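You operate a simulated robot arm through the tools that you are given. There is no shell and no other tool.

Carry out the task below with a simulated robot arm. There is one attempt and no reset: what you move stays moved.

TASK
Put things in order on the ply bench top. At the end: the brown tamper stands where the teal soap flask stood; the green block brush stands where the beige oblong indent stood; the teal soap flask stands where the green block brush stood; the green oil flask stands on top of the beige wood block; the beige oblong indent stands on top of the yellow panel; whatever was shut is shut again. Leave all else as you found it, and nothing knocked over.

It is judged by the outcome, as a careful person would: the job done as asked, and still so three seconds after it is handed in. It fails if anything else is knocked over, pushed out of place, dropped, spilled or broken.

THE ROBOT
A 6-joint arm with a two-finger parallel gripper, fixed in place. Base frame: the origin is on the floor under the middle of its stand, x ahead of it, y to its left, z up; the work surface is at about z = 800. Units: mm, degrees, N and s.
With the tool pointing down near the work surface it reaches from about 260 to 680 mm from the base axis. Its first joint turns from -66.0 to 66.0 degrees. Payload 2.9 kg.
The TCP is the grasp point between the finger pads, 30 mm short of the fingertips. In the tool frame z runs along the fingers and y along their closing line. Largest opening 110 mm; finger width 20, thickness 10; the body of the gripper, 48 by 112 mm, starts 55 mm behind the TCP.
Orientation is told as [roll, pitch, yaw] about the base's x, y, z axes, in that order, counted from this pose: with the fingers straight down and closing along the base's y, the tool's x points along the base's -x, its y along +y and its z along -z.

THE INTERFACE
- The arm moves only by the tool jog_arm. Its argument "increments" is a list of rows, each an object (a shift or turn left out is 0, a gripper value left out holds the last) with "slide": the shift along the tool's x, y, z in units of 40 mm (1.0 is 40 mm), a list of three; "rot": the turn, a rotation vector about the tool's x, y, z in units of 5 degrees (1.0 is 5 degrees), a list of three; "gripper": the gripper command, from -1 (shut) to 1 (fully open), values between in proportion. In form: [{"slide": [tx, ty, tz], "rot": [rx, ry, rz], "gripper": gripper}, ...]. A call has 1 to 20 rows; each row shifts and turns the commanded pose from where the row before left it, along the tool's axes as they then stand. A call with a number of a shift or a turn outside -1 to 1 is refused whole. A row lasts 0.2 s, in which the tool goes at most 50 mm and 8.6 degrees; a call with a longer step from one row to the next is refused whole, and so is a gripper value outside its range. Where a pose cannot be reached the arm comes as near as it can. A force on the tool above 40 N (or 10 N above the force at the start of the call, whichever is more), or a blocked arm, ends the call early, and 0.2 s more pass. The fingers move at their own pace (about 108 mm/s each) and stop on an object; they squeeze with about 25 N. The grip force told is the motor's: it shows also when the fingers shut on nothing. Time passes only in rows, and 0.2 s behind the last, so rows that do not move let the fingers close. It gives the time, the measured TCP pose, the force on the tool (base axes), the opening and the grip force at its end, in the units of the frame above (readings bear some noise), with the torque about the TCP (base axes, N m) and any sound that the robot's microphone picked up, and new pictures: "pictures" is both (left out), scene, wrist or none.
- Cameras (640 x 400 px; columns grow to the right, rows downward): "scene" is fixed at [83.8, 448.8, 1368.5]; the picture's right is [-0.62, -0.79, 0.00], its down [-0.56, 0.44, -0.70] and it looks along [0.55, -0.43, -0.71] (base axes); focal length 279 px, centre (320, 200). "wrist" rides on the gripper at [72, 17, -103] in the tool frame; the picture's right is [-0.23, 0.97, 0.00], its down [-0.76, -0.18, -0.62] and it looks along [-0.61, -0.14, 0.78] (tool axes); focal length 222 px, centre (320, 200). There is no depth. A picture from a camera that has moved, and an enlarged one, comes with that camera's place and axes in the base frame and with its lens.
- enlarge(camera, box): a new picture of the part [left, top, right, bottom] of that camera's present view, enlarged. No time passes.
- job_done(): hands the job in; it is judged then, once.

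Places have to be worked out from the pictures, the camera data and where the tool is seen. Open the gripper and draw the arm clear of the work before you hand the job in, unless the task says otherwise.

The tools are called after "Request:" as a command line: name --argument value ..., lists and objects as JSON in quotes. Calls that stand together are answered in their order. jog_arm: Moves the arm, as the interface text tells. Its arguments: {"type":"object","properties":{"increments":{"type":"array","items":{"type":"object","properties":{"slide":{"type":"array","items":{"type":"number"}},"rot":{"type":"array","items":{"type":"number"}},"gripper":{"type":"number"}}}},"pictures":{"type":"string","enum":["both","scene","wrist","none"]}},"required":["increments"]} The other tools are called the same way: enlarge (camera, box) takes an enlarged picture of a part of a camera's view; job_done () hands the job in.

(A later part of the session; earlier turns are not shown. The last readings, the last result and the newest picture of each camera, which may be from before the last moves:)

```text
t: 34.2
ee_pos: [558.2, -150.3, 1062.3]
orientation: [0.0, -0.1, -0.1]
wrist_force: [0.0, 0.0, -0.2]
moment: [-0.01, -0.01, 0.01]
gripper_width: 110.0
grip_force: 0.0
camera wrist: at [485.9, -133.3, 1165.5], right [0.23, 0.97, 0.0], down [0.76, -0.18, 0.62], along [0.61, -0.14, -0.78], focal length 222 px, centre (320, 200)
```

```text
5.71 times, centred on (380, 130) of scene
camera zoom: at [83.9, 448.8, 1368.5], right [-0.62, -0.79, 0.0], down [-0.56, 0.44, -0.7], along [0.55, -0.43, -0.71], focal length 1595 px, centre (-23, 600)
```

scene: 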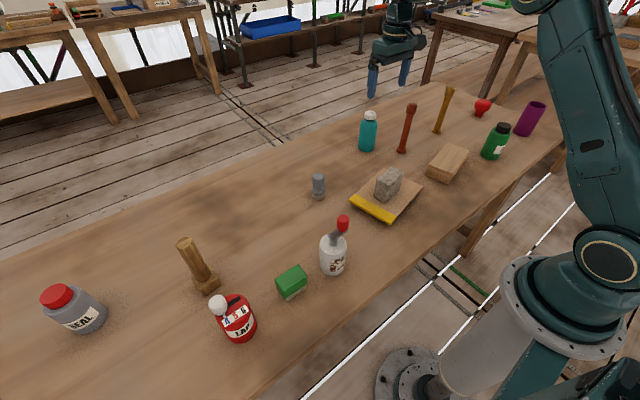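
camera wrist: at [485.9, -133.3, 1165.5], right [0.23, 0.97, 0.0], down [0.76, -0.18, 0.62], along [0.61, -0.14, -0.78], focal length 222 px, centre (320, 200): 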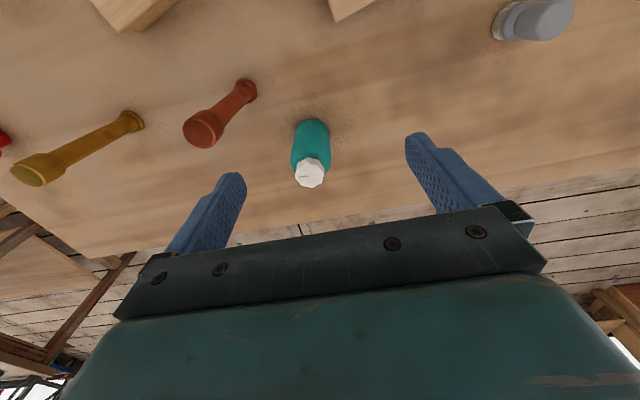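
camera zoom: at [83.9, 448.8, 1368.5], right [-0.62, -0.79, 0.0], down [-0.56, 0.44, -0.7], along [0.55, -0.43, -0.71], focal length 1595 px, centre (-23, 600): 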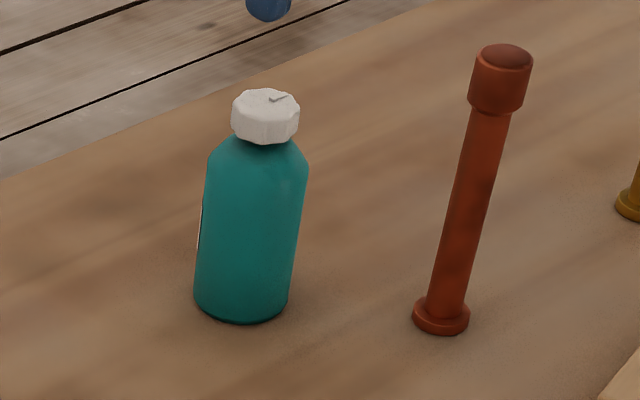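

Matching both cameras puts the flask axis near (632, -182), with the cap top at about z 930 and the shoulder at about 890. I'll grip around z 885 so the palm clears the cap, but first I'm moving above it to check alignment.

Request:
jog_arm --increments '[{"slide": [-0.915, -0.4, 0]}, {"slide": [-0.915, -0.4, 0]}, {"slide": [0, 0, 0]}, {"slide": [0, 0, 0.6]}, {"slide": [0, 0, 0.6]}, {"slide": [0, 0, 0.6]}, {"slide": [0, 0, 0]}]' --pictures "both"

Request:
enlarge --camera "wrist" --box '[200, 60, 440, 210]'

Request:
enlarge --camera "scene" --box '[335, 75, 425, 165]'

```text
t: 35.8
ee_pos: [623.0, -178.8, 989.1]
orientation: [0.0, 0.0, 0.0]
wrist_force: [-0.1, -0.5, 0.3]
moment: [-0.01, 0.0, 0.01]
gripper_width: 109.7
grip_force: 0.1
out of reach, approached as far as the arm can: row 2
camera wrist: at [550.0, -161.7, 1092.7], right [0.23, 0.97, 0.0], down [0.76, -0.18, 0.62], along [0.61, -0.14, -0.78], focal length 222 px, centre (320, 200)
```

scene: 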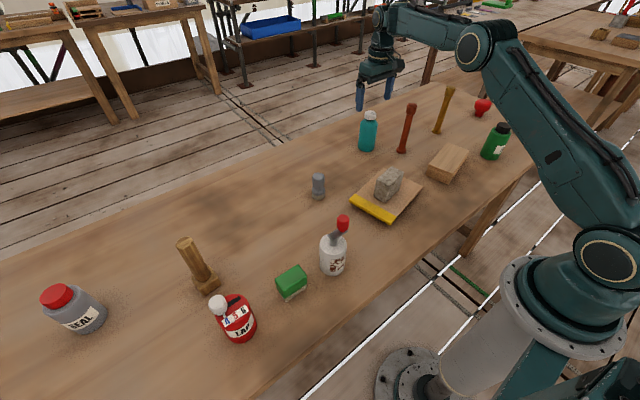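
wrist: 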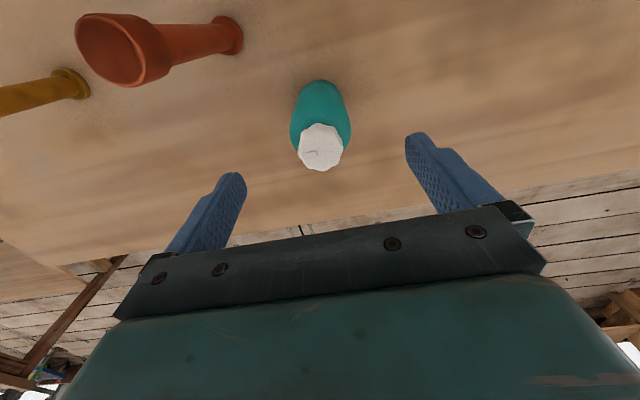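

```text
2.67 times, centred on (320, 135) of wrist
camera zoom: at [550.0, -161.7, 1092.7], right [0.23, 0.97, 0.0], down [0.76, -0.18, 0.62], along [0.61, -0.14, -0.78], focal length 592 px, centre (320, 373)
```

zoom: 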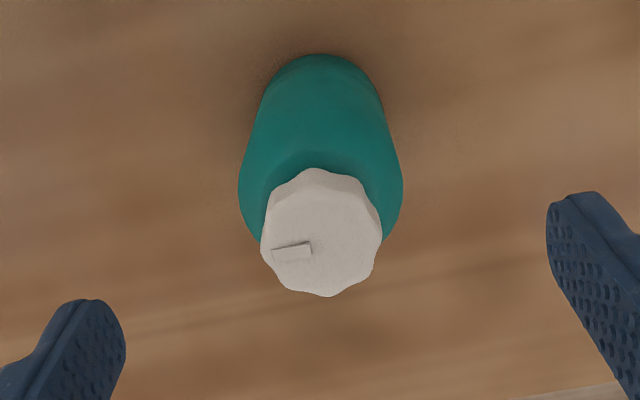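

```text
4.44 times, centred on (380, 120) of scene
camera zoom: at [83.8, 448.8, 1368.5], right [-0.62, -0.79, 0.0], down [-0.56, 0.44, -0.7], along [0.55, -0.43, -0.71], focal length 1241 px, centre (53, 556)
```

zoom: 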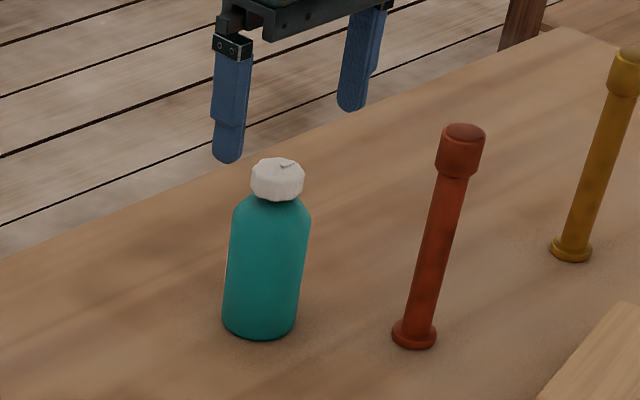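

The arm fell just short at that height and sits at x ≈ 623. From this view the flask axis is about (630, -180.5), and reach improves lower down, so I'll descend around the flask and read the position.

Request:
jog_arm --increments '[{"slide": [0, -0.04, 0.6]}, {"slide": [0, 0, 0.6]}, {"slide": [0, 0, 0.6]}, {"slide": [0, 0, 0]}]' --pictures "both"

Request:
enlarge --camera "scene" --box '[335, 75, 425, 165]'

```text
t: 36.8
ee_pos: [624.6, -180.3, 918.0]
orientation: [0.0, 0.0, 0.0]
wrist_force: [0.1, -0.2, -0.2]
moment: [-0.01, 0.01, 0.01]
gripper_width: 109.8
grip_force: 0.2
camera wrist: at [550.8, -163.4, 1020.9], right [0.23, 0.97, 0.0], down [0.76, -0.18, 0.62], along [0.61, -0.14, -0.78], focal length 222 px, centre (320, 200)
```

scene: 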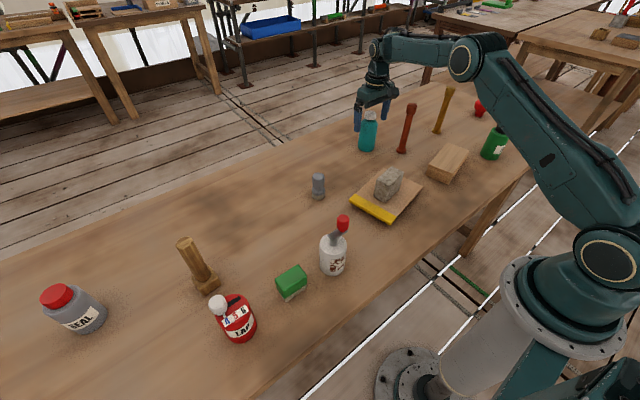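
wrist: 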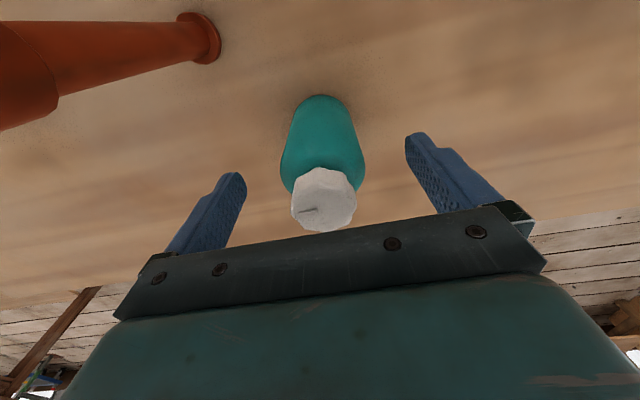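

```text
4.44 times, centred on (380, 120) of scene
camera zoom: at [83.8, 448.8, 1368.5], right [-0.62, -0.79, 0.0], down [-0.56, 0.44, -0.7], along [0.55, -0.43, -0.71], focal length 1241 px, centre (53, 556)
```

zoom: 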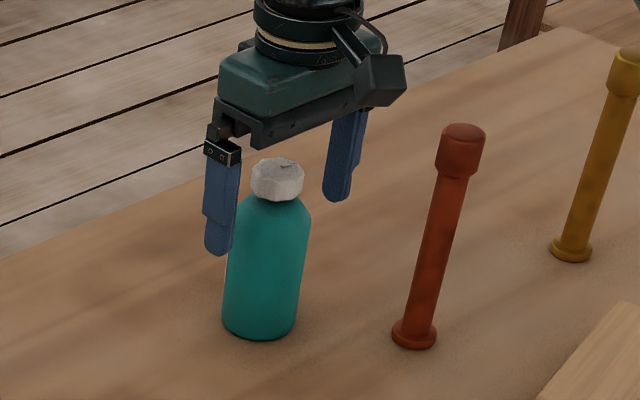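

The flask axis looks to be about 4–5 mm further out than the TCP. I'll shift out a little, descend to z ≈ 885 and close.

Request:
jog_arm --increments '[{"slide": [-0.12, 0, 0.4]}, {"slide": [0, 0, 0.4]}, {"slide": [0, 0, 0]}]' --pictures "wrist"

Request:
enlarge --camera "scene" --box '[335, 75, 425, 165]'

```text
t: 37.6
ee_pos: [628.7, -180.3, 884.7]
orientation: [0.0, -0.1, 0.0]
wrist_force: [0.1, 0.3, 0.5]
moment: [0.01, 0.01, 0.02]
gripper_width: 110.3
grip_force: 0.1
camera wrist: at [555.2, -162.6, 988.2], right [0.23, 0.97, 0.0], down [0.76, -0.18, 0.62], along [0.61, -0.14, -0.78], focal length 222 px, centre (320, 200)
```

wrist: 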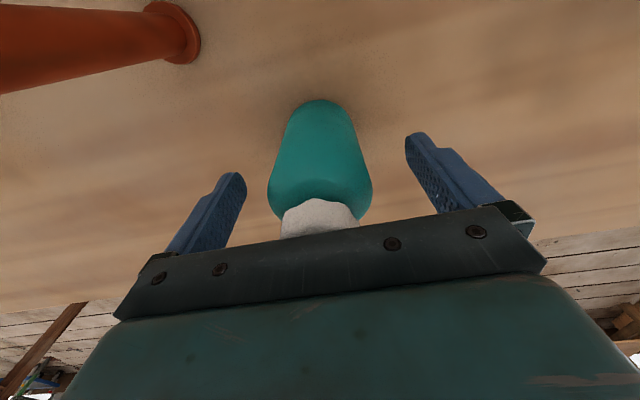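

```text
4.44 times, centred on (380, 120) of scene
camera zoom: at [83.8, 448.8, 1368.5], right [-0.62, -0.79, 0.0], down [-0.56, 0.44, -0.7], along [0.55, -0.43, -0.71], focal length 1241 px, centre (53, 556)
```

zoom: 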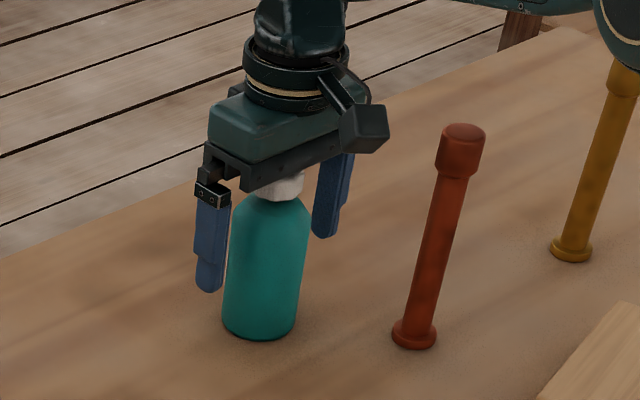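

There is no contact with the cap and the fingers straddle the flask evenly. I'm closing on the body.

Request:
jog_arm --increments '[{"gripper": 0.4}, {"gripper": 0.2}, {"gripper": -1}, {"gripper": -1}, {"gripper": -1}]' --pictures "wrist"

Request:
enlarge --camera "scene" --box '[335, 75, 425, 165]'

```text
t: 38.8
ee_pos: [629.2, -180.6, 884.9]
orientation: [-0.1, -0.1, -0.1]
wrist_force: [0.1, -1.1, 0.2]
moment: [-0.03, 0.02, 0.0]
gripper_width: 57.5
grip_force: 25.0
camera wrist: at [555.2, -162.7, 988.5], right [0.23, 0.97, 0.0], down [0.76, -0.18, 0.62], along [0.61, -0.14, -0.78], focal length 222 px, centre (320, 200)
```

wrist: 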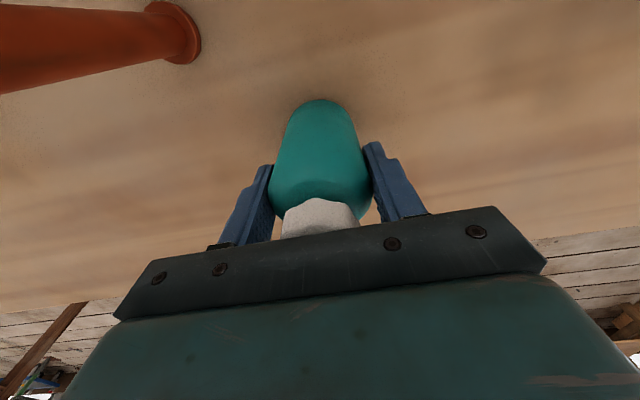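

```text
4.44 times, centred on (380, 120) of scene
camera zoom: at [83.8, 448.8, 1368.5], right [-0.62, -0.79, 0.0], down [-0.56, 0.44, -0.7], along [0.55, -0.43, -0.71], focal length 1241 px, centre (53, 556)
```

zoom: 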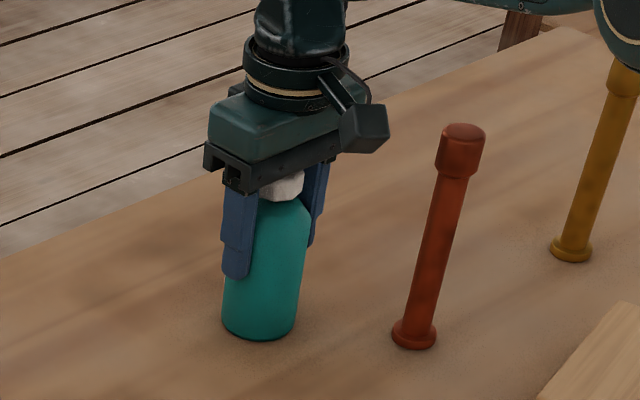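

The flask is held at 57.5 mm. Its spot was about (630.5, -180.5). I'm lifting it, drawing inwards slightly for reach, and carrying it at height to the brush's old place at (544.5, 329.5).

Request:
jog_arm --increments '[{"slide": [0, 0, -0.5]}, {"slide": [0.5, 0, -0.8]}, {"slide": [0.5, 0, -0.8]}, {"slide": [0.088, 0.981, 0]}, {"slide": [0.088, 0.981, 0]}, {"slide": [0.088, 0.981, 0]}, {"slide": [0.088, 0.981, 0]}, {"slide": [0.088, 0.981, 0]}, {"slide": [0.088, 0.981, 0]}, {"slide": [0.088, 0.981, 0]}, {"slide": [0.088, 0.981, 0]}, {"slide": [0.088, 0.981, 0]}, {"slide": [0.088, 0.981, 0]}, {"slide": [0.088, 0.981, 0]}, {"slide": [0.088, 0.981, 0]}, {"slide": [0.088, 0.981, 0]}, {"slide": [0, 0, 0]}]' --pictures "both"

```text
t: 42.4
ee_pos: [542.4, 328.8, 967.7]
orientation: [0.0, 0.0, 0.0]
wrist_force: [0.1, -0.7, -1.6]
moment: [-0.01, -0.02, 0.0]
gripper_width: 57.5
grip_force: 25.2
camera wrist: at [468.9, 346.8, 1070.4], right [0.23, 0.97, 0.0], down [0.76, -0.18, 0.62], along [0.61, -0.14, -0.78], focal length 222 px, centre (320, 200)
```

scene: 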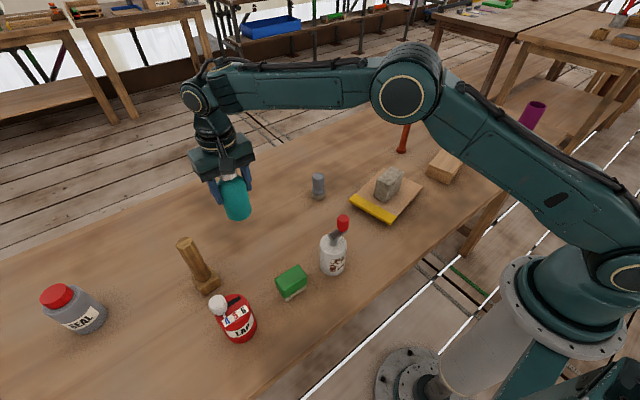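
wrist: 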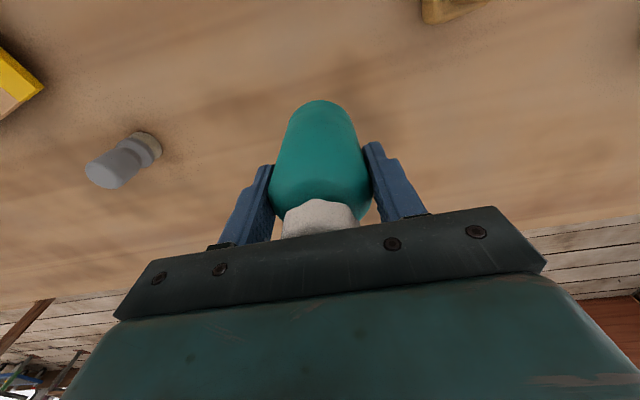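

The flask is over the brush's old spot, with the TCP at (542.5, 329). I'm lowering most of the 84 mm I lifted it.

Request:
jog_arm --increments '[{"slide": [0, 0.015, 0.7]}, {"slide": [0, 0, 0.7]}, {"slide": [0, 0, 0.4]}, {"slide": [0, 0, 0.2]}, {"slide": [0, 0, 0.06]}, {"slide": [0, 0, 0]}]' --pictures "scene"

```text
t: 43.8
ee_pos: [542.6, 330.9, 886.2]
orientation: [0.0, -0.1, 0.0]
wrist_force: [0.0, -0.5, -1.8]
moment: [0.02, -0.01, -0.01]
gripper_width: 57.3
grip_force: 24.7
```

scene: 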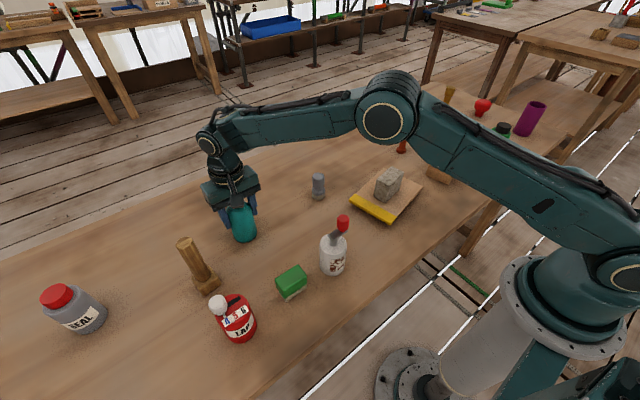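

The force still shows just the flask's weight, about 1.8 N, so I'm creeping the last 1–2 mm.

Request:
jog_arm --increments '[{"slide": [0, 0, 0.03]}, {"slide": [0, 0, 0]}]' --pictures "none"

```text
t: 44.4
ee_pos: [542.6, 330.9, 885.1]
orientation: [0.1, -0.2, 0.0]
wrist_force: [-2.2, -1.9, 6.5]
moment: [-0.14, 0.27, 0.0]
gripper_width: 57.1
grip_force: 24.6
```

The reading has jumped to +6.5 N, so the flask is on the bench. I'm releasing slowly and rising straight up.

Request:
jog_arm --increments '[{"slide": [0, 0, -0.01]}, {"gripper": 0.12}, {"gripper": 0.2}, {"gripper": 0.35}, {"gripper": 0.6}, {"gripper": 1}, {"slide": [0, 0, -0.3]}, {"slide": [0, 0, -0.8]}, {"slide": [0, 0, -1]}, {"slide": [0, 0, -1]}, {"slide": [0, 0, -0.9]}, {"slide": [0, 0, 0]}]' --pictures "both"

Request:
enlarge --camera "wrist" --box '[220, 60, 460, 210]'

Request:
enlarge --camera "scene" --box '[150, 180, 340, 310]'

```text
t: 47.0
ee_pos: [542.9, 329.6, 1045.3]
orientation: [0.1, 0.0, 0.0]
wrist_force: [-0.1, 0.3, -0.1]
moment: [0.0, 0.02, 0.01]
gripper_width: 109.6
grip_force: 0.0
camera wrist: at [469.3, 347.1, 1148.2], right [0.23, 0.97, 0.0], down [0.76, -0.18, 0.62], along [0.61, -0.14, -0.78], focal length 222 px, centre (320, 200)
```

scene: 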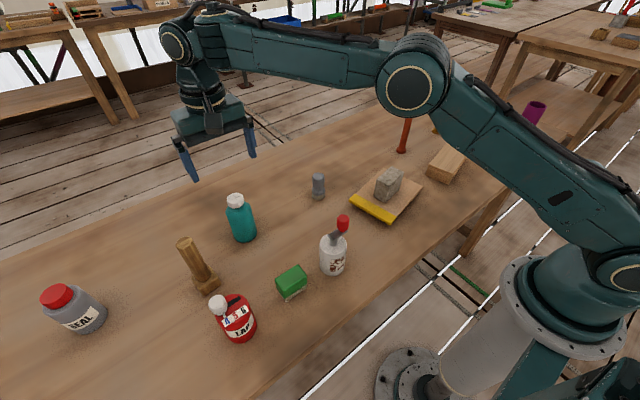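
wrist: 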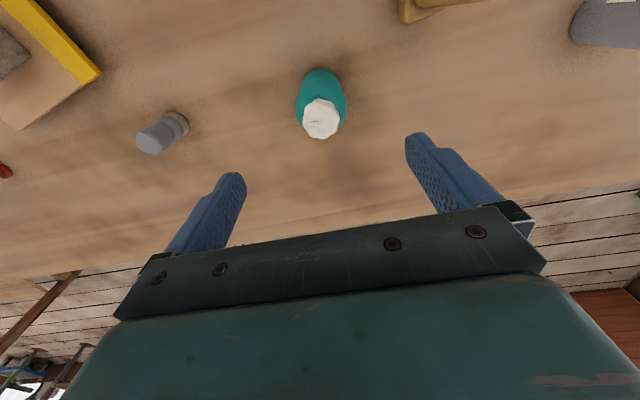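

```text
2.67 times, centred on (340, 135) of wrist
camera zoom: at [469.3, 347.1, 1148.2], right [0.23, 0.97, 0.0], down [0.76, -0.18, 0.62], along [0.61, -0.14, -0.78], focal length 592 px, centre (267, 373)
```

zoom: 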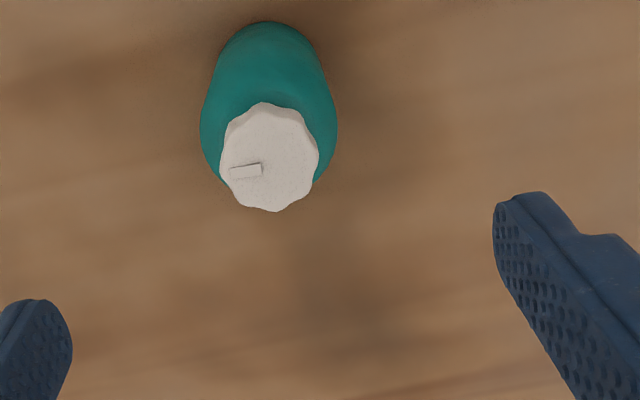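

```text
3.08 times, centred on (245, 245) of scene
camera zoom: at [83.8, 448.8, 1368.5], right [-0.62, -0.79, 0.0], down [-0.56, 0.44, -0.7], along [0.55, -0.43, -0.71], focal length 859 px, centre (551, 62)
```

zoom: 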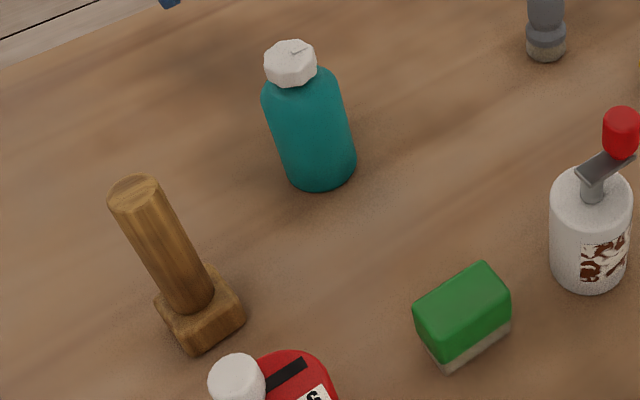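

The teal flask stands upright at about (546, 331). Now the tamper: I'll draw over towards it at height for a good look.

Request:
jog_arm --increments '[{"slide": [0.7, 0.5, 0]}, {"slide": [0.7, 0.5, 0]}, {"slide": [0.7, 0.5, 0]}, {"slide": [0.7, 0.5, 0]}, {"slide": [0, 0, 0]}]' --pictures "both"

Request:
enlarge --camera "wrist" --box '[220, 20, 460, 170]'

```text
t: 48.2
ee_pos: [432.9, 410.4, 1046.2]
orientation: [0.0, 0.0, 0.0]
wrist_force: [0.9, -0.6, 0.2]
moment: [0.01, 0.04, 0.0]
gripper_width: 110.2
grip_force: 0.1
camera wrist: at [358.0, 427.3, 1150.0], right [0.23, 0.97, 0.0], down [0.76, -0.18, 0.62], along [0.61, -0.14, -0.78], focal length 222 px, centre (320, 200)
```

scene: 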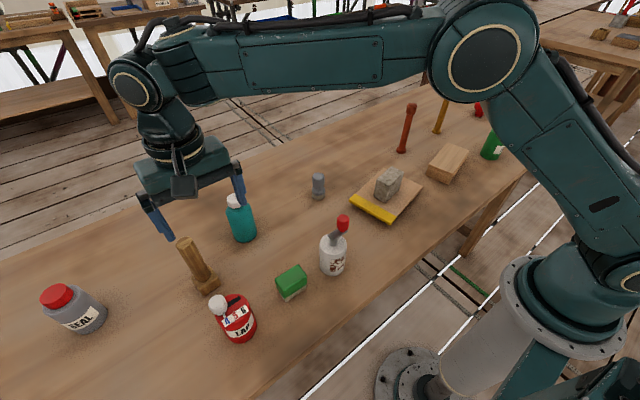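
wrist: 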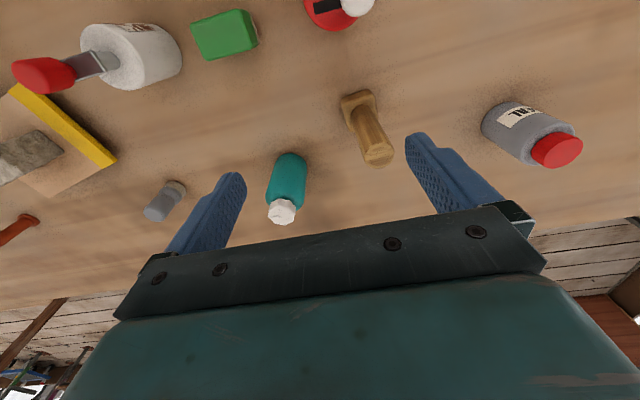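

```text
2.67 times, centred on (340, 95) of wrist
camera zoom: at [358.0, 427.3, 1150.0], right [0.23, 0.97, 0.0], down [0.76, -0.18, 0.62], along [0.61, -0.14, -0.78], focal length 592 px, centre (267, 480)
```

zoom: 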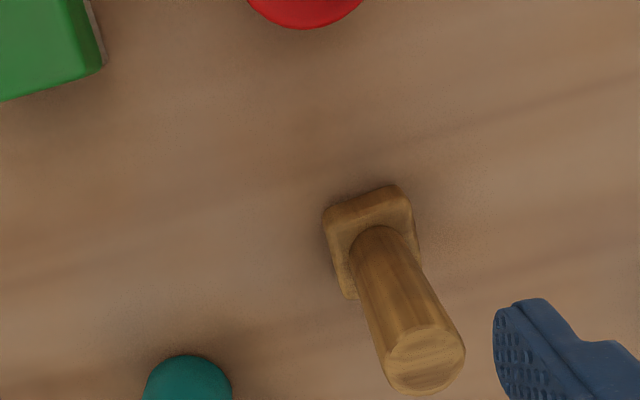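

The tamper stands at about (470.5, 460), with a roughly 45 mm square base and the handle top at z ≈ 959. I'll drop beside it on the robot's side and slide out so the open fingers straddle the handle, keeping within reach.

Request:
jog_arm --increments '[{"slide": [0, 0.62, 0]}, {"slide": [0, 0.62, 0]}, {"slide": [0, 0, 0.8]}, {"slide": [0, 0, 0.8]}, {"slide": [0, 0, 0.8]}, {"slide": [0, 0, 0.8]}, {"slide": [0, 0, 0]}]' --pictures "both"

Request:
enlarge --camera "wrist" --box '[200, 80, 440, 230]'

Request:
enlarge --camera "scene" --box '[130, 190, 290, 320]'

```text
t: 49.8
ee_pos: [432.9, 460.7, 918.1]
orientation: [0.0, 0.0, -0.1]
wrist_force: [0.0, 0.8, 1.0]
moment: [0.0, -0.03, -0.02]
gripper_width: 110.0
grip_force: 0.0
camera wrist: at [358.6, 477.8, 1021.0], right [0.23, 0.97, 0.0], down [0.76, -0.18, 0.62], along [0.61, -0.14, -0.78], focal length 222 px, centre (320, 200)
```

scene: 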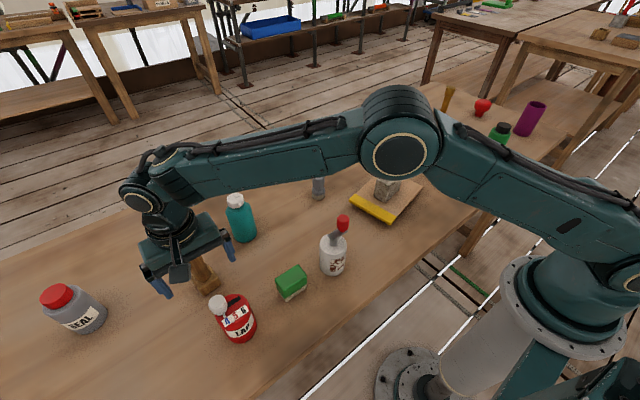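
wrist: 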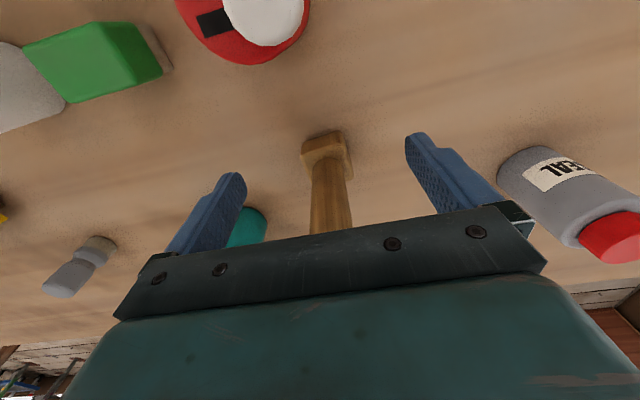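

```text
2.67 times, centred on (320, 155) of wrist
camera zoom: at [358.6, 477.8, 1021.0], right [0.23, 0.97, 0.0], down [0.76, -0.18, 0.62], along [0.61, -0.14, -0.78], focal length 592 px, centre (320, 320)
```

zoom: 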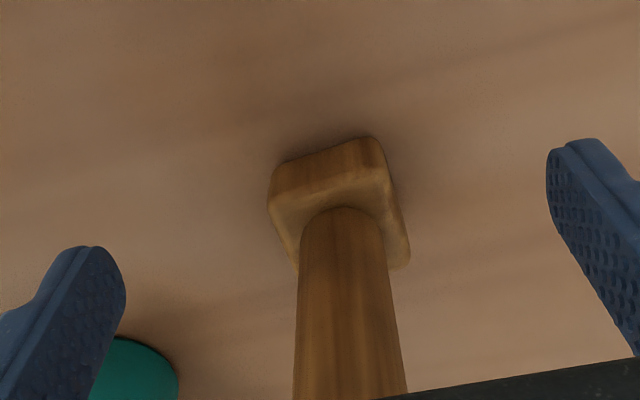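

```text
3.08 times, centred on (210, 255) of scene
camera zoom: at [83.8, 448.8, 1368.5], right [-0.62, -0.79, 0.0], down [-0.56, 0.44, -0.7], along [0.55, -0.43, -0.71], focal length 859 px, centre (658, 31)
```

zoom: 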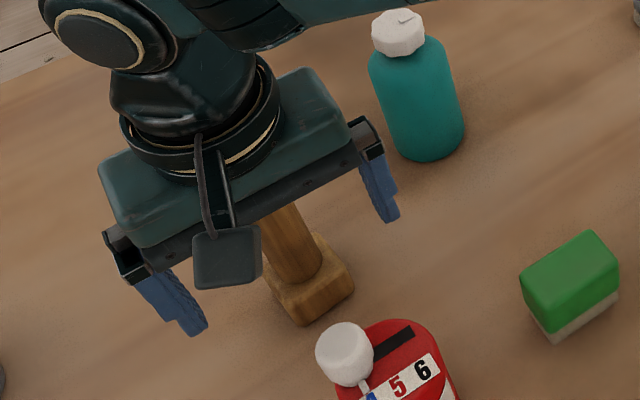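

The view agrees with the tamper axis at (470.5, 460), and the palm sits about 14 mm above its handle top. I'm sliding outward to straddle the handle.

Request:
jog_arm --increments '[{"slide": [-0.33, 0, 0]}, {"slide": [-0.33, 0, 0]}, {"slide": [-0.31, 0, 0]}, {"slide": [0, 0, 0]}]' --pictures "both"

Request:
enlarge --camera "scene" --box '[130, 190, 290, 320]'

```text
t: 50.8
ee_pos: [470.1, 460.8, 917.7]
orientation: [0.0, 0.1, 0.1]
wrist_force: [-0.8, 0.5, 0.3]
moment: [0.02, -0.02, -0.02]
gripper_width: 110.0
grip_force: 0.1
camera wrist: at [396.9, 477.2, 1020.4], right [0.23, 0.97, 0.0], down [0.76, -0.18, 0.62], along [0.61, -0.14, -0.78], focal length 222 px, centre (320, 200)
```

scene: 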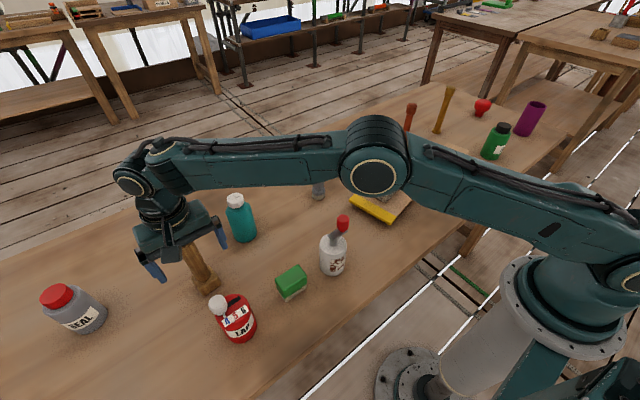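
wrist: 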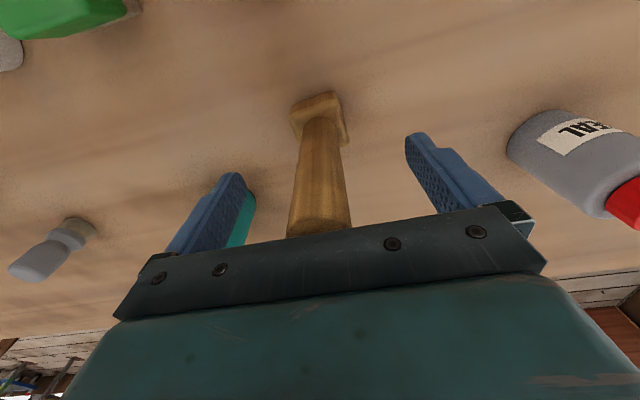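

```text
3.08 times, centred on (210, 255) of scene
camera zoom: at [83.8, 448.8, 1368.5], right [-0.62, -0.79, 0.0], down [-0.56, 0.44, -0.7], along [0.55, -0.43, -0.71], focal length 859 px, centre (658, 31)
```

zoom: 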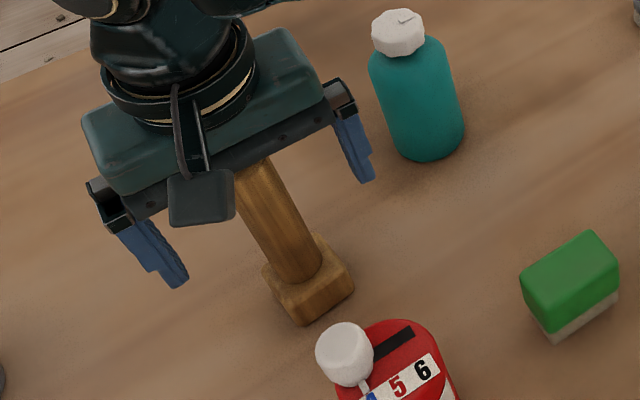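

I'm aligned at (470.5, 460.5) with nothing touching. I'll close gradually onto the handle.

Request:
jog_arm --increments '[{"gripper": 0.2}, {"gripper": -0.2}, {"gripper": -0.35}, {"gripper": -0.42}, {"gripper": -0.48}, {"gripper": -1}, {"gripper": -1}, {"gripper": -1}]' --pictures "both"

```text
t: 52.6
ee_pos: [470.9, 460.6, 918.2]
orientation: [-0.1, 0.0, 0.0]
wrist_force: [0.2, -1.0, 0.9]
moment: [-0.08, 0.05, 0.02]
gripper_width: 29.5
grip_force: 25.0
camera wrist: at [396.7, 477.2, 1020.5], right [0.23, 0.97, 0.0], down [0.76, -0.18, 0.62], along [0.61, -0.14, -0.78], focal length 222 px, centre (320, 200)
```

scene: 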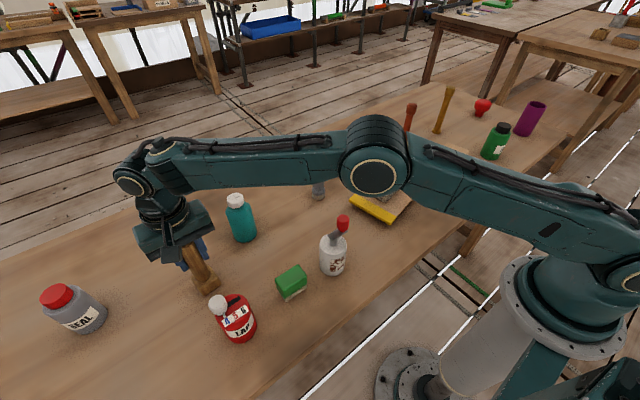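
wrist: 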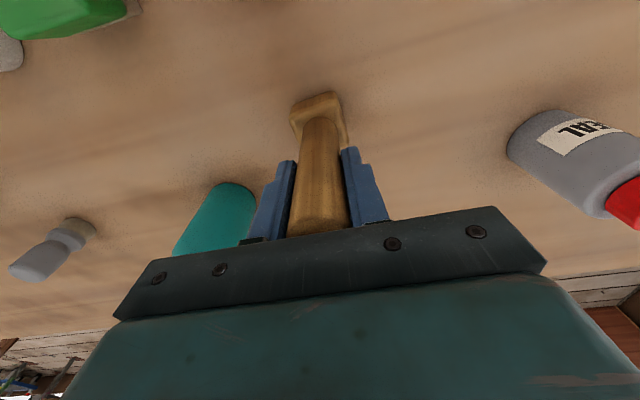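

The handle is gripped at 29.5 mm. I'm lifting the tamper, drawing inward as it rises, then carrying it in -y along a corridor clear of the flask, pump and stone.

Request:
jog_arm --increments '[{"slide": [0, 0, -0.3]}, {"slide": [0, 0, -0.5]}, {"slide": [0.5, 0, -0.85]}, {"slide": [0, 0, -1]}, {"slide": [0, 0, -1]}, {"slide": [0, -0.5, -0.2]}, {"slide": [0, -0.96, 0]}, {"slide": [0, -0.96, 0]}, {"slide": [0, -0.96, 0]}, {"slide": [0, -0.96, 0]}, {"slide": [0, -0.96, 0]}, {"slide": [0, -0.96, 0]}, {"slide": [0, -0.96, 0]}, {"slide": [0, -0.96, 0]}, {"slide": [0, -0.96, 0]}, {"slide": [0, -0.96, 0]}, {"slide": [0, -0.96, 0]}, {"slide": [0, 0, 0]}]' --pictures "both"

```text
t: 56.4
ee_pos: [451.0, 18.1, 1071.0]
orientation: [0.0, 0.0, -0.1]
wrist_force: [-0.5, -0.6, -2.9]
moment: [0.03, -0.01, -0.05]
gripper_width: 29.5
grip_force: 24.9
camera wrist: at [376.6, 35.4, 1174.3], right [0.23, 0.97, 0.0], down [0.76, -0.18, 0.62], along [0.61, -0.14, -0.78], focal length 222 px, centre (320, 200)
```

scene: 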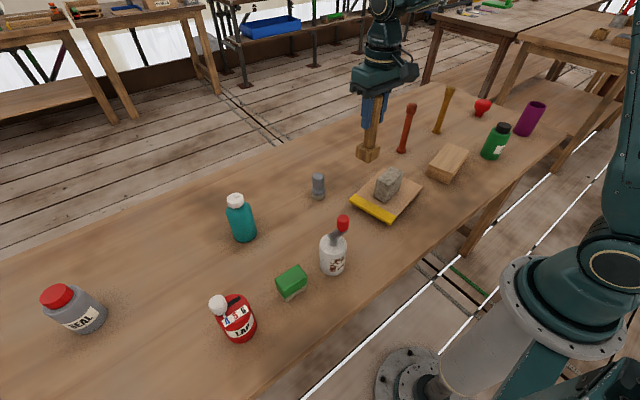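
wrist: 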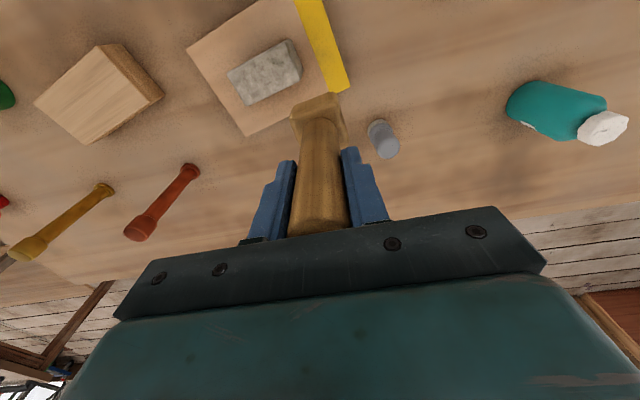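

The tamper hangs straight in the grip. I'm carrying it out to (590, -170) and lowering it to about 12 mm above the bench there, then I'll slide out to the flask's old spot.

Request:
jog_arm --increments '[{"slide": [-0.582, -0.783, 0]}, {"slide": [-0.582, -0.783, 0]}, {"slide": [-0.582, -0.783, 0]}, {"slide": [-0.582, -0.783, 0]}, {"slide": [-0.582, -0.783, 0]}, {"slide": [-0.582, -0.783, 0]}, {"slide": [0, 0, 0.88]}, {"slide": [0, 0, 0.88]}, {"slide": [0, 0, 0.88]}, {"slide": [0, 0, 0.8]}, {"slide": [0, 0, 0]}]' --pictures "both"

Request:
enlarge --camera "scene" --box '[320, 75, 430, 165]'

```text
t: 58.8
ee_pos: [591.9, -170.3, 931.9]
orientation: [0.0, 0.0, 0.0]
wrist_force: [-0.3, -0.3, -2.5]
moment: [0.02, 0.01, -0.01]
gripper_width: 29.3
grip_force: 25.0
camera wrist: at [517.8, -152.5, 1035.1], right [0.23, 0.97, 0.0], down [0.76, -0.18, 0.62], along [0.61, -0.14, -0.78], focal length 222 px, centre (320, 200)
```

scene: 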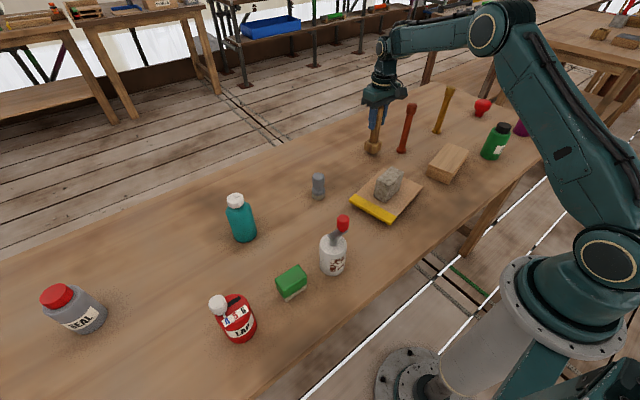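
wrist: 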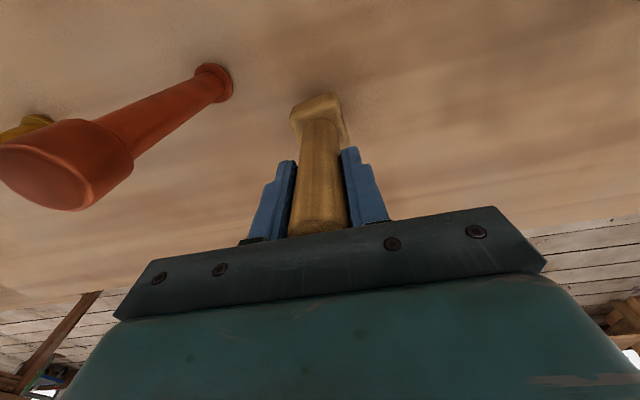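

```text
4.44 times, centred on (375, 120) of scene
camera zoom: at [83.9, 448.8, 1368.5], right [-0.62, -0.79, 0.0], down [-0.56, 0.44, -0.7], along [0.55, -0.43, -0.71], focal length 1241 px, centre (76, 556)
```

zoom: 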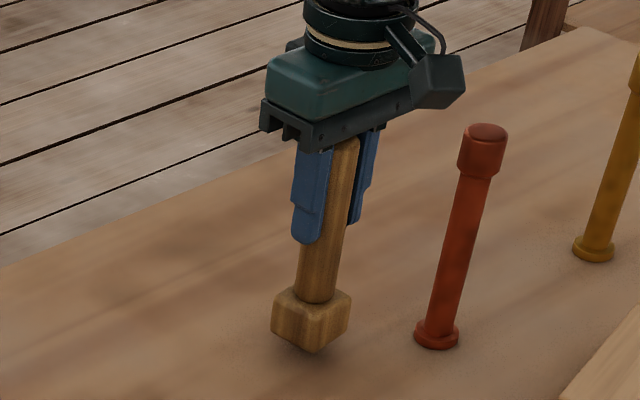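

The tamper hangs about 12 mm above the bench at (591, -170). I'm sliding out to (630.5, -180.5).

Request:
jog_arm --increments '[{"slide": [-0.35, -0.08, 0]}, {"slide": [-0.35, -0.08, 0]}, {"slide": [-0.28, -0.09, 0]}, {"slide": [0, 0, 0]}]' --pictures "none"

```text
t: 59.8
ee_pos: [630.8, -179.2, 933.4]
orientation: [0.0, 0.0, 0.0]
wrist_force: [-0.4, 0.4, -2.1]
moment: [0.0, 0.01, 0.0]
gripper_width: 29.4
grip_force: 24.7
```

I'm in place at (631, -179.5). I'm lowering the remaining 16 mm, feeling for contact at the end.

Request:
jog_arm --increments '[{"slide": [0, -0.01, 0.2]}, {"slide": [0, 0, 0.15]}, {"slide": [0, 0, 0.03]}, {"slide": [0, 0, 0]}]' --pictures "none"

```text
t: 60.8
ee_pos: [629.7, -180.2, 918.1]
orientation: [0.1, 0.0, 0.0]
wrist_force: [0.5, -0.6, -3.9]
moment: [0.0, 0.02, 0.02]
gripper_width: 29.6
grip_force: 25.4
```

There is no contact yet, so I'm creeping down another millimetre or so.

Request:
jog_arm --increments '[{"slide": [0, 0, 0.03]}, {"slide": [0, 0, 0]}]' --pictures "none"

```text
t: 61.4
ee_pos: [630.1, -179.0, 917.7]
orientation: [0.0, 0.0, 0.1]
wrist_force: [-1.5, 0.4, 1.9]
moment: [0.12, 0.13, 0.0]
gripper_width: 29.5
grip_force: 24.4
```

The force changed from -3 to +2 N, so the base is on the bench. I'm releasing slowly and checking that it stands.

Request:
jog_arm --increments '[{"slide": [0, 0, 0.005]}, {"gripper": -0.42}, {"gripper": -0.36}, {"gripper": -0.25}, {"gripper": 0}, {"gripper": 0.4}, {"gripper": 0.6}, {"slide": [0, 0, 0]}]' --pictures "both"

Request:
enlarge --camera "scene" --box '[320, 75, 430, 165]'

```text
t: 63.2
ee_pos: [628.4, -179.2, 917.0]
orientation: [0.0, 0.0, 0.1]
wrist_force: [-0.1, 0.3, 0.0]
moment: [0.0, 0.0, -0.03]
gripper_width: 87.9
grip_force: 0.1
camera wrist: at [555.4, -162.7, 1020.0], right [0.23, 0.97, 0.0], down [0.76, -0.18, 0.62], along [0.61, -0.14, -0.78], focal length 222 px, centre (320, 200)
```

scene: 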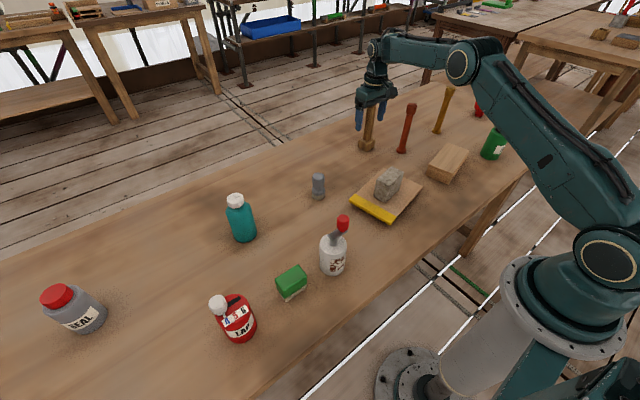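
wrist: 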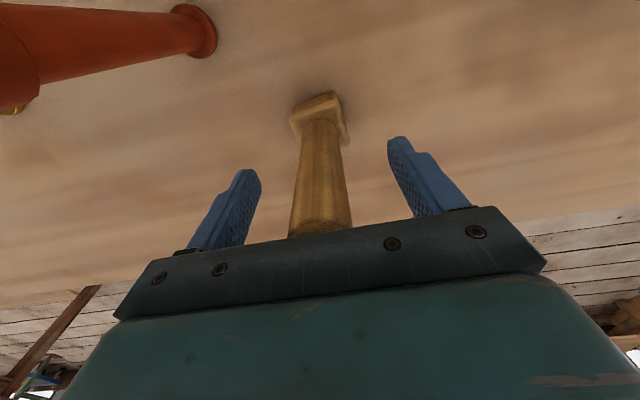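

```text
4.44 times, centred on (375, 120) of scene
camera zoom: at [83.8, 448.8, 1368.5], right [-0.62, -0.79, 0.0], down [-0.56, 0.44, -0.7], along [0.55, -0.43, -0.71], focal length 1241 px, centre (76, 556)
```

zoom: 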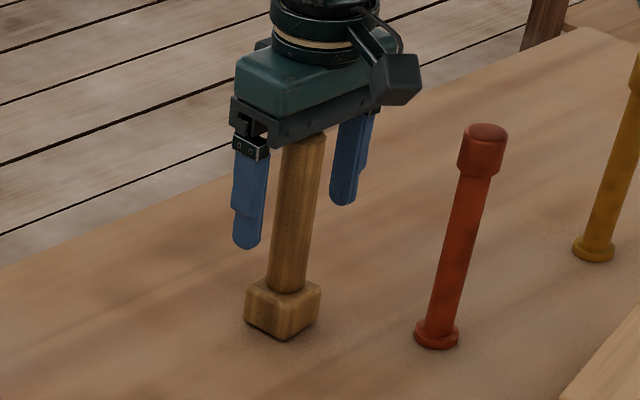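

The tamper stands upright where the teal flask was. I'm rising straight up off it, then drawing inward.

Request:
jog_arm --increments '[{"slide": [0, 0, -0.4]}, {"slide": [0, 0, -0.6]}, {"slide": [0.2, 0, -0.8]}, {"slide": [0.2, 0, -0.8]}, {"slide": [0.5, 0, -0.8]}, {"slide": [0.5, 0, -0.4]}, {"slide": [0, 0, 0]}]' --pictures "both"

Request:
enlarge --camera "wrist" --box '[220, 30, 460, 180]'

```text
t: 64.8
ee_pos: [572.8, -179.6, 1066.3]
orientation: [0.0, 0.0, 0.1]
wrist_force: [0.2, 1.3, 0.4]
moment: [-0.01, -0.03, -0.01]
gripper_width: 87.8
grip_force: 0.0
camera wrist: at [499.7, -162.5, 1170.1], right [0.23, 0.97, 0.0], down [0.76, -0.18, 0.62], along [0.61, -0.14, -0.78], focal length 222 px, centre (320, 200)
```

scene: 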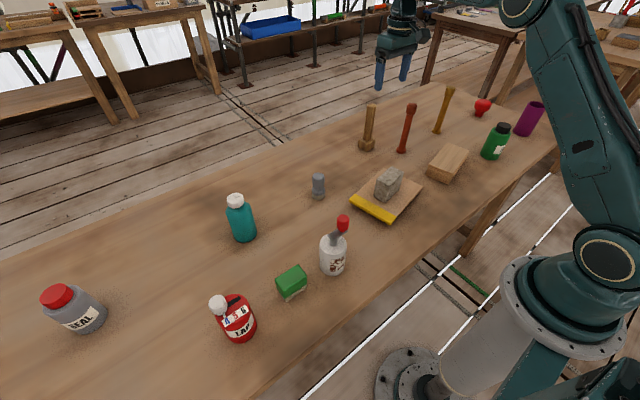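
wrist: 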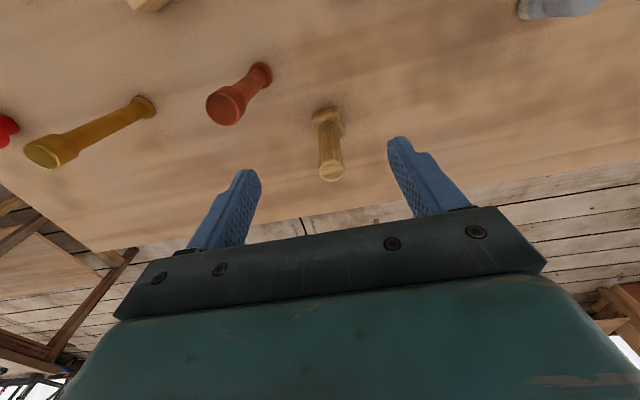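

```text
2.67 times, centred on (340, 105) of wrist
camera zoom: at [499.7, -162.5, 1170.1], right [0.23, 0.97, 0.0], down [0.76, -0.18, 0.62], along [0.61, -0.14, -0.78], focal length 592 px, centre (267, 453)
```

zoom: 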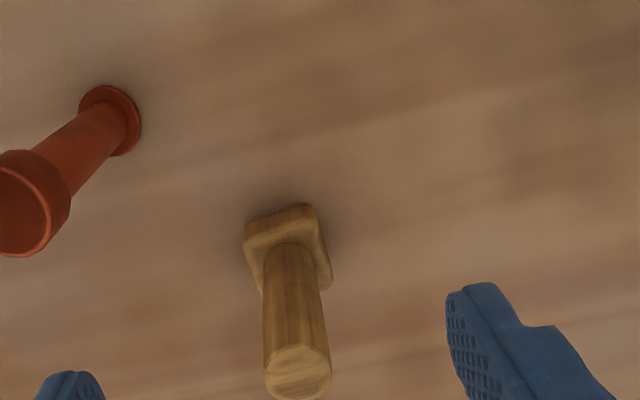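

The tamper stands steadily near (628, -179). Now to the last job: I'll move to a view between the beige wood block and the green oil flask.

Request:
jog_arm --increments '[{"slide": [0.694, -0.69, 0], "gripper": 1}, {"slide": [0.694, -0.69, 0]}, {"slide": [0.694, -0.69, 0]}, {"slide": [0.694, -0.69, 0]}, {"slide": [0.694, -0.69, 0]}, {"slide": [0.694, -0.69, 0]}, {"slide": [0.694, -0.69, 0]}, {"slide": [0.694, -0.69, 0]}, {"slide": [0, 0, 0]}]' --pictures "both"

Request:
enlarge --camera "wrist" --box '[180, 20, 340, 170]'

Request:
enlarge --camera "wrist" --box '[300, 0, 500, 150]'

Request:
enlarge --camera "scene" --box '[420, 90, 560, 200]'

```text
t: 66.8
ee_pos: [348.6, -403.6, 1071.0]
orientation: [0.0, 0.0, 0.0]
wrist_force: [0.4, 0.1, -0.6]
moment: [-0.02, -0.01, 0.03]
gripper_width: 110.0
grip_force: 0.0
camera wrist: at [274.9, -386.0, 1174.6], right [0.23, 0.97, 0.0], down [0.76, -0.18, 0.62], along [0.61, -0.14, -0.78], focal length 222 px, centre (320, 200)
```

scene: 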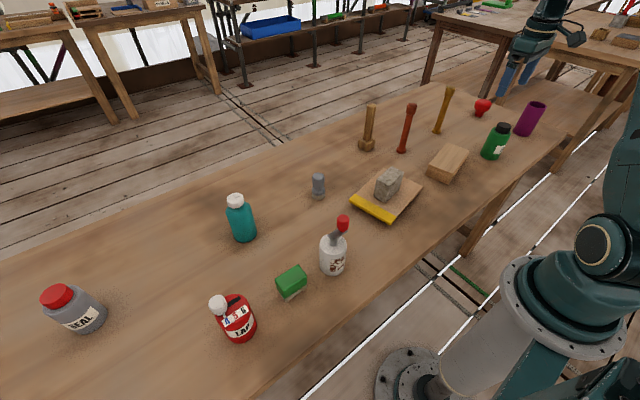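
wrist: 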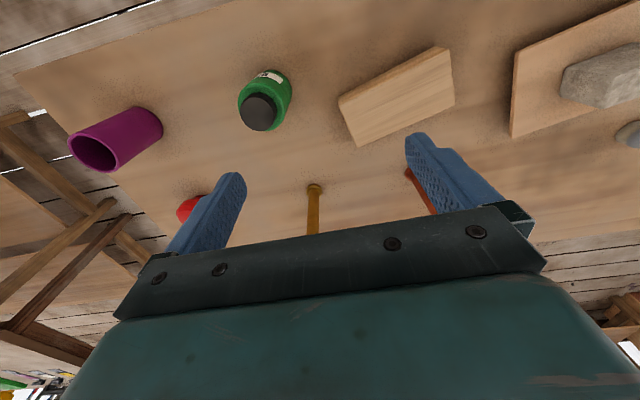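

```text
2.67 times, centred on (260, 95) of wrist
camera zoom: at [274.9, -386.0, 1174.6], right [0.23, 0.97, 0.0], down [0.76, -0.18, 0.62], along [0.61, -0.14, -0.78], focal length 592 px, centre (480, 480)
```

zoom: 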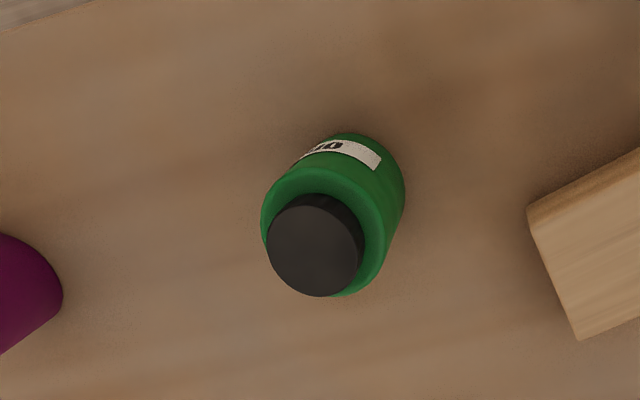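

```text
2.67 times, centred on (400, 75) of wrist
camera zoom: at [274.9, -386.0, 1174.6], right [0.23, 0.97, 0.0], down [0.76, -0.18, 0.62], along [0.61, -0.14, -0.78], focal length 592 px, centre (107, 533)
```

zoom: 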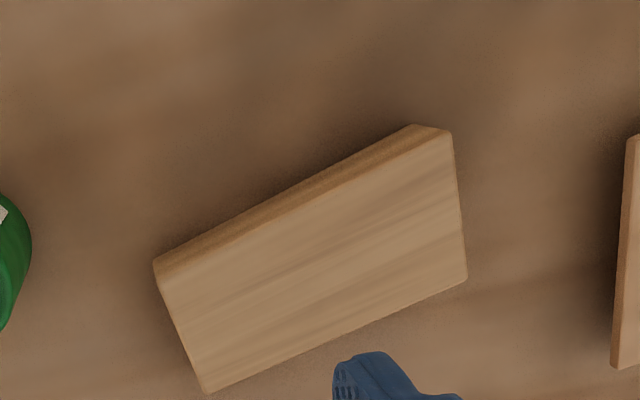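

```text
3.64 times, centred on (490, 145) of scene
camera zoom: at [83.8, 448.8, 1368.5], right [-0.62, -0.79, 0.0], down [-0.56, 0.44, -0.7], along [0.55, -0.43, -0.71], focal length 1015 px, centre (-298, 400)
```

zoom: 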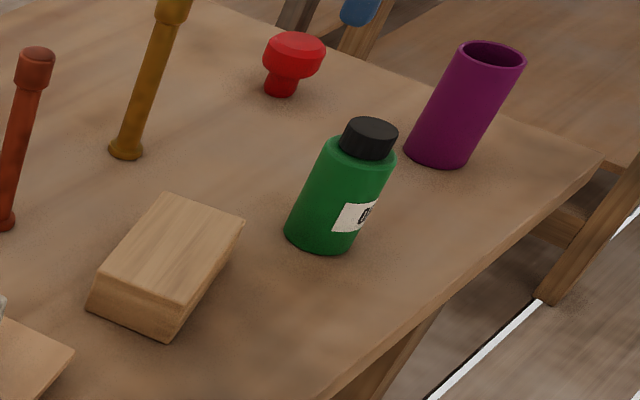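

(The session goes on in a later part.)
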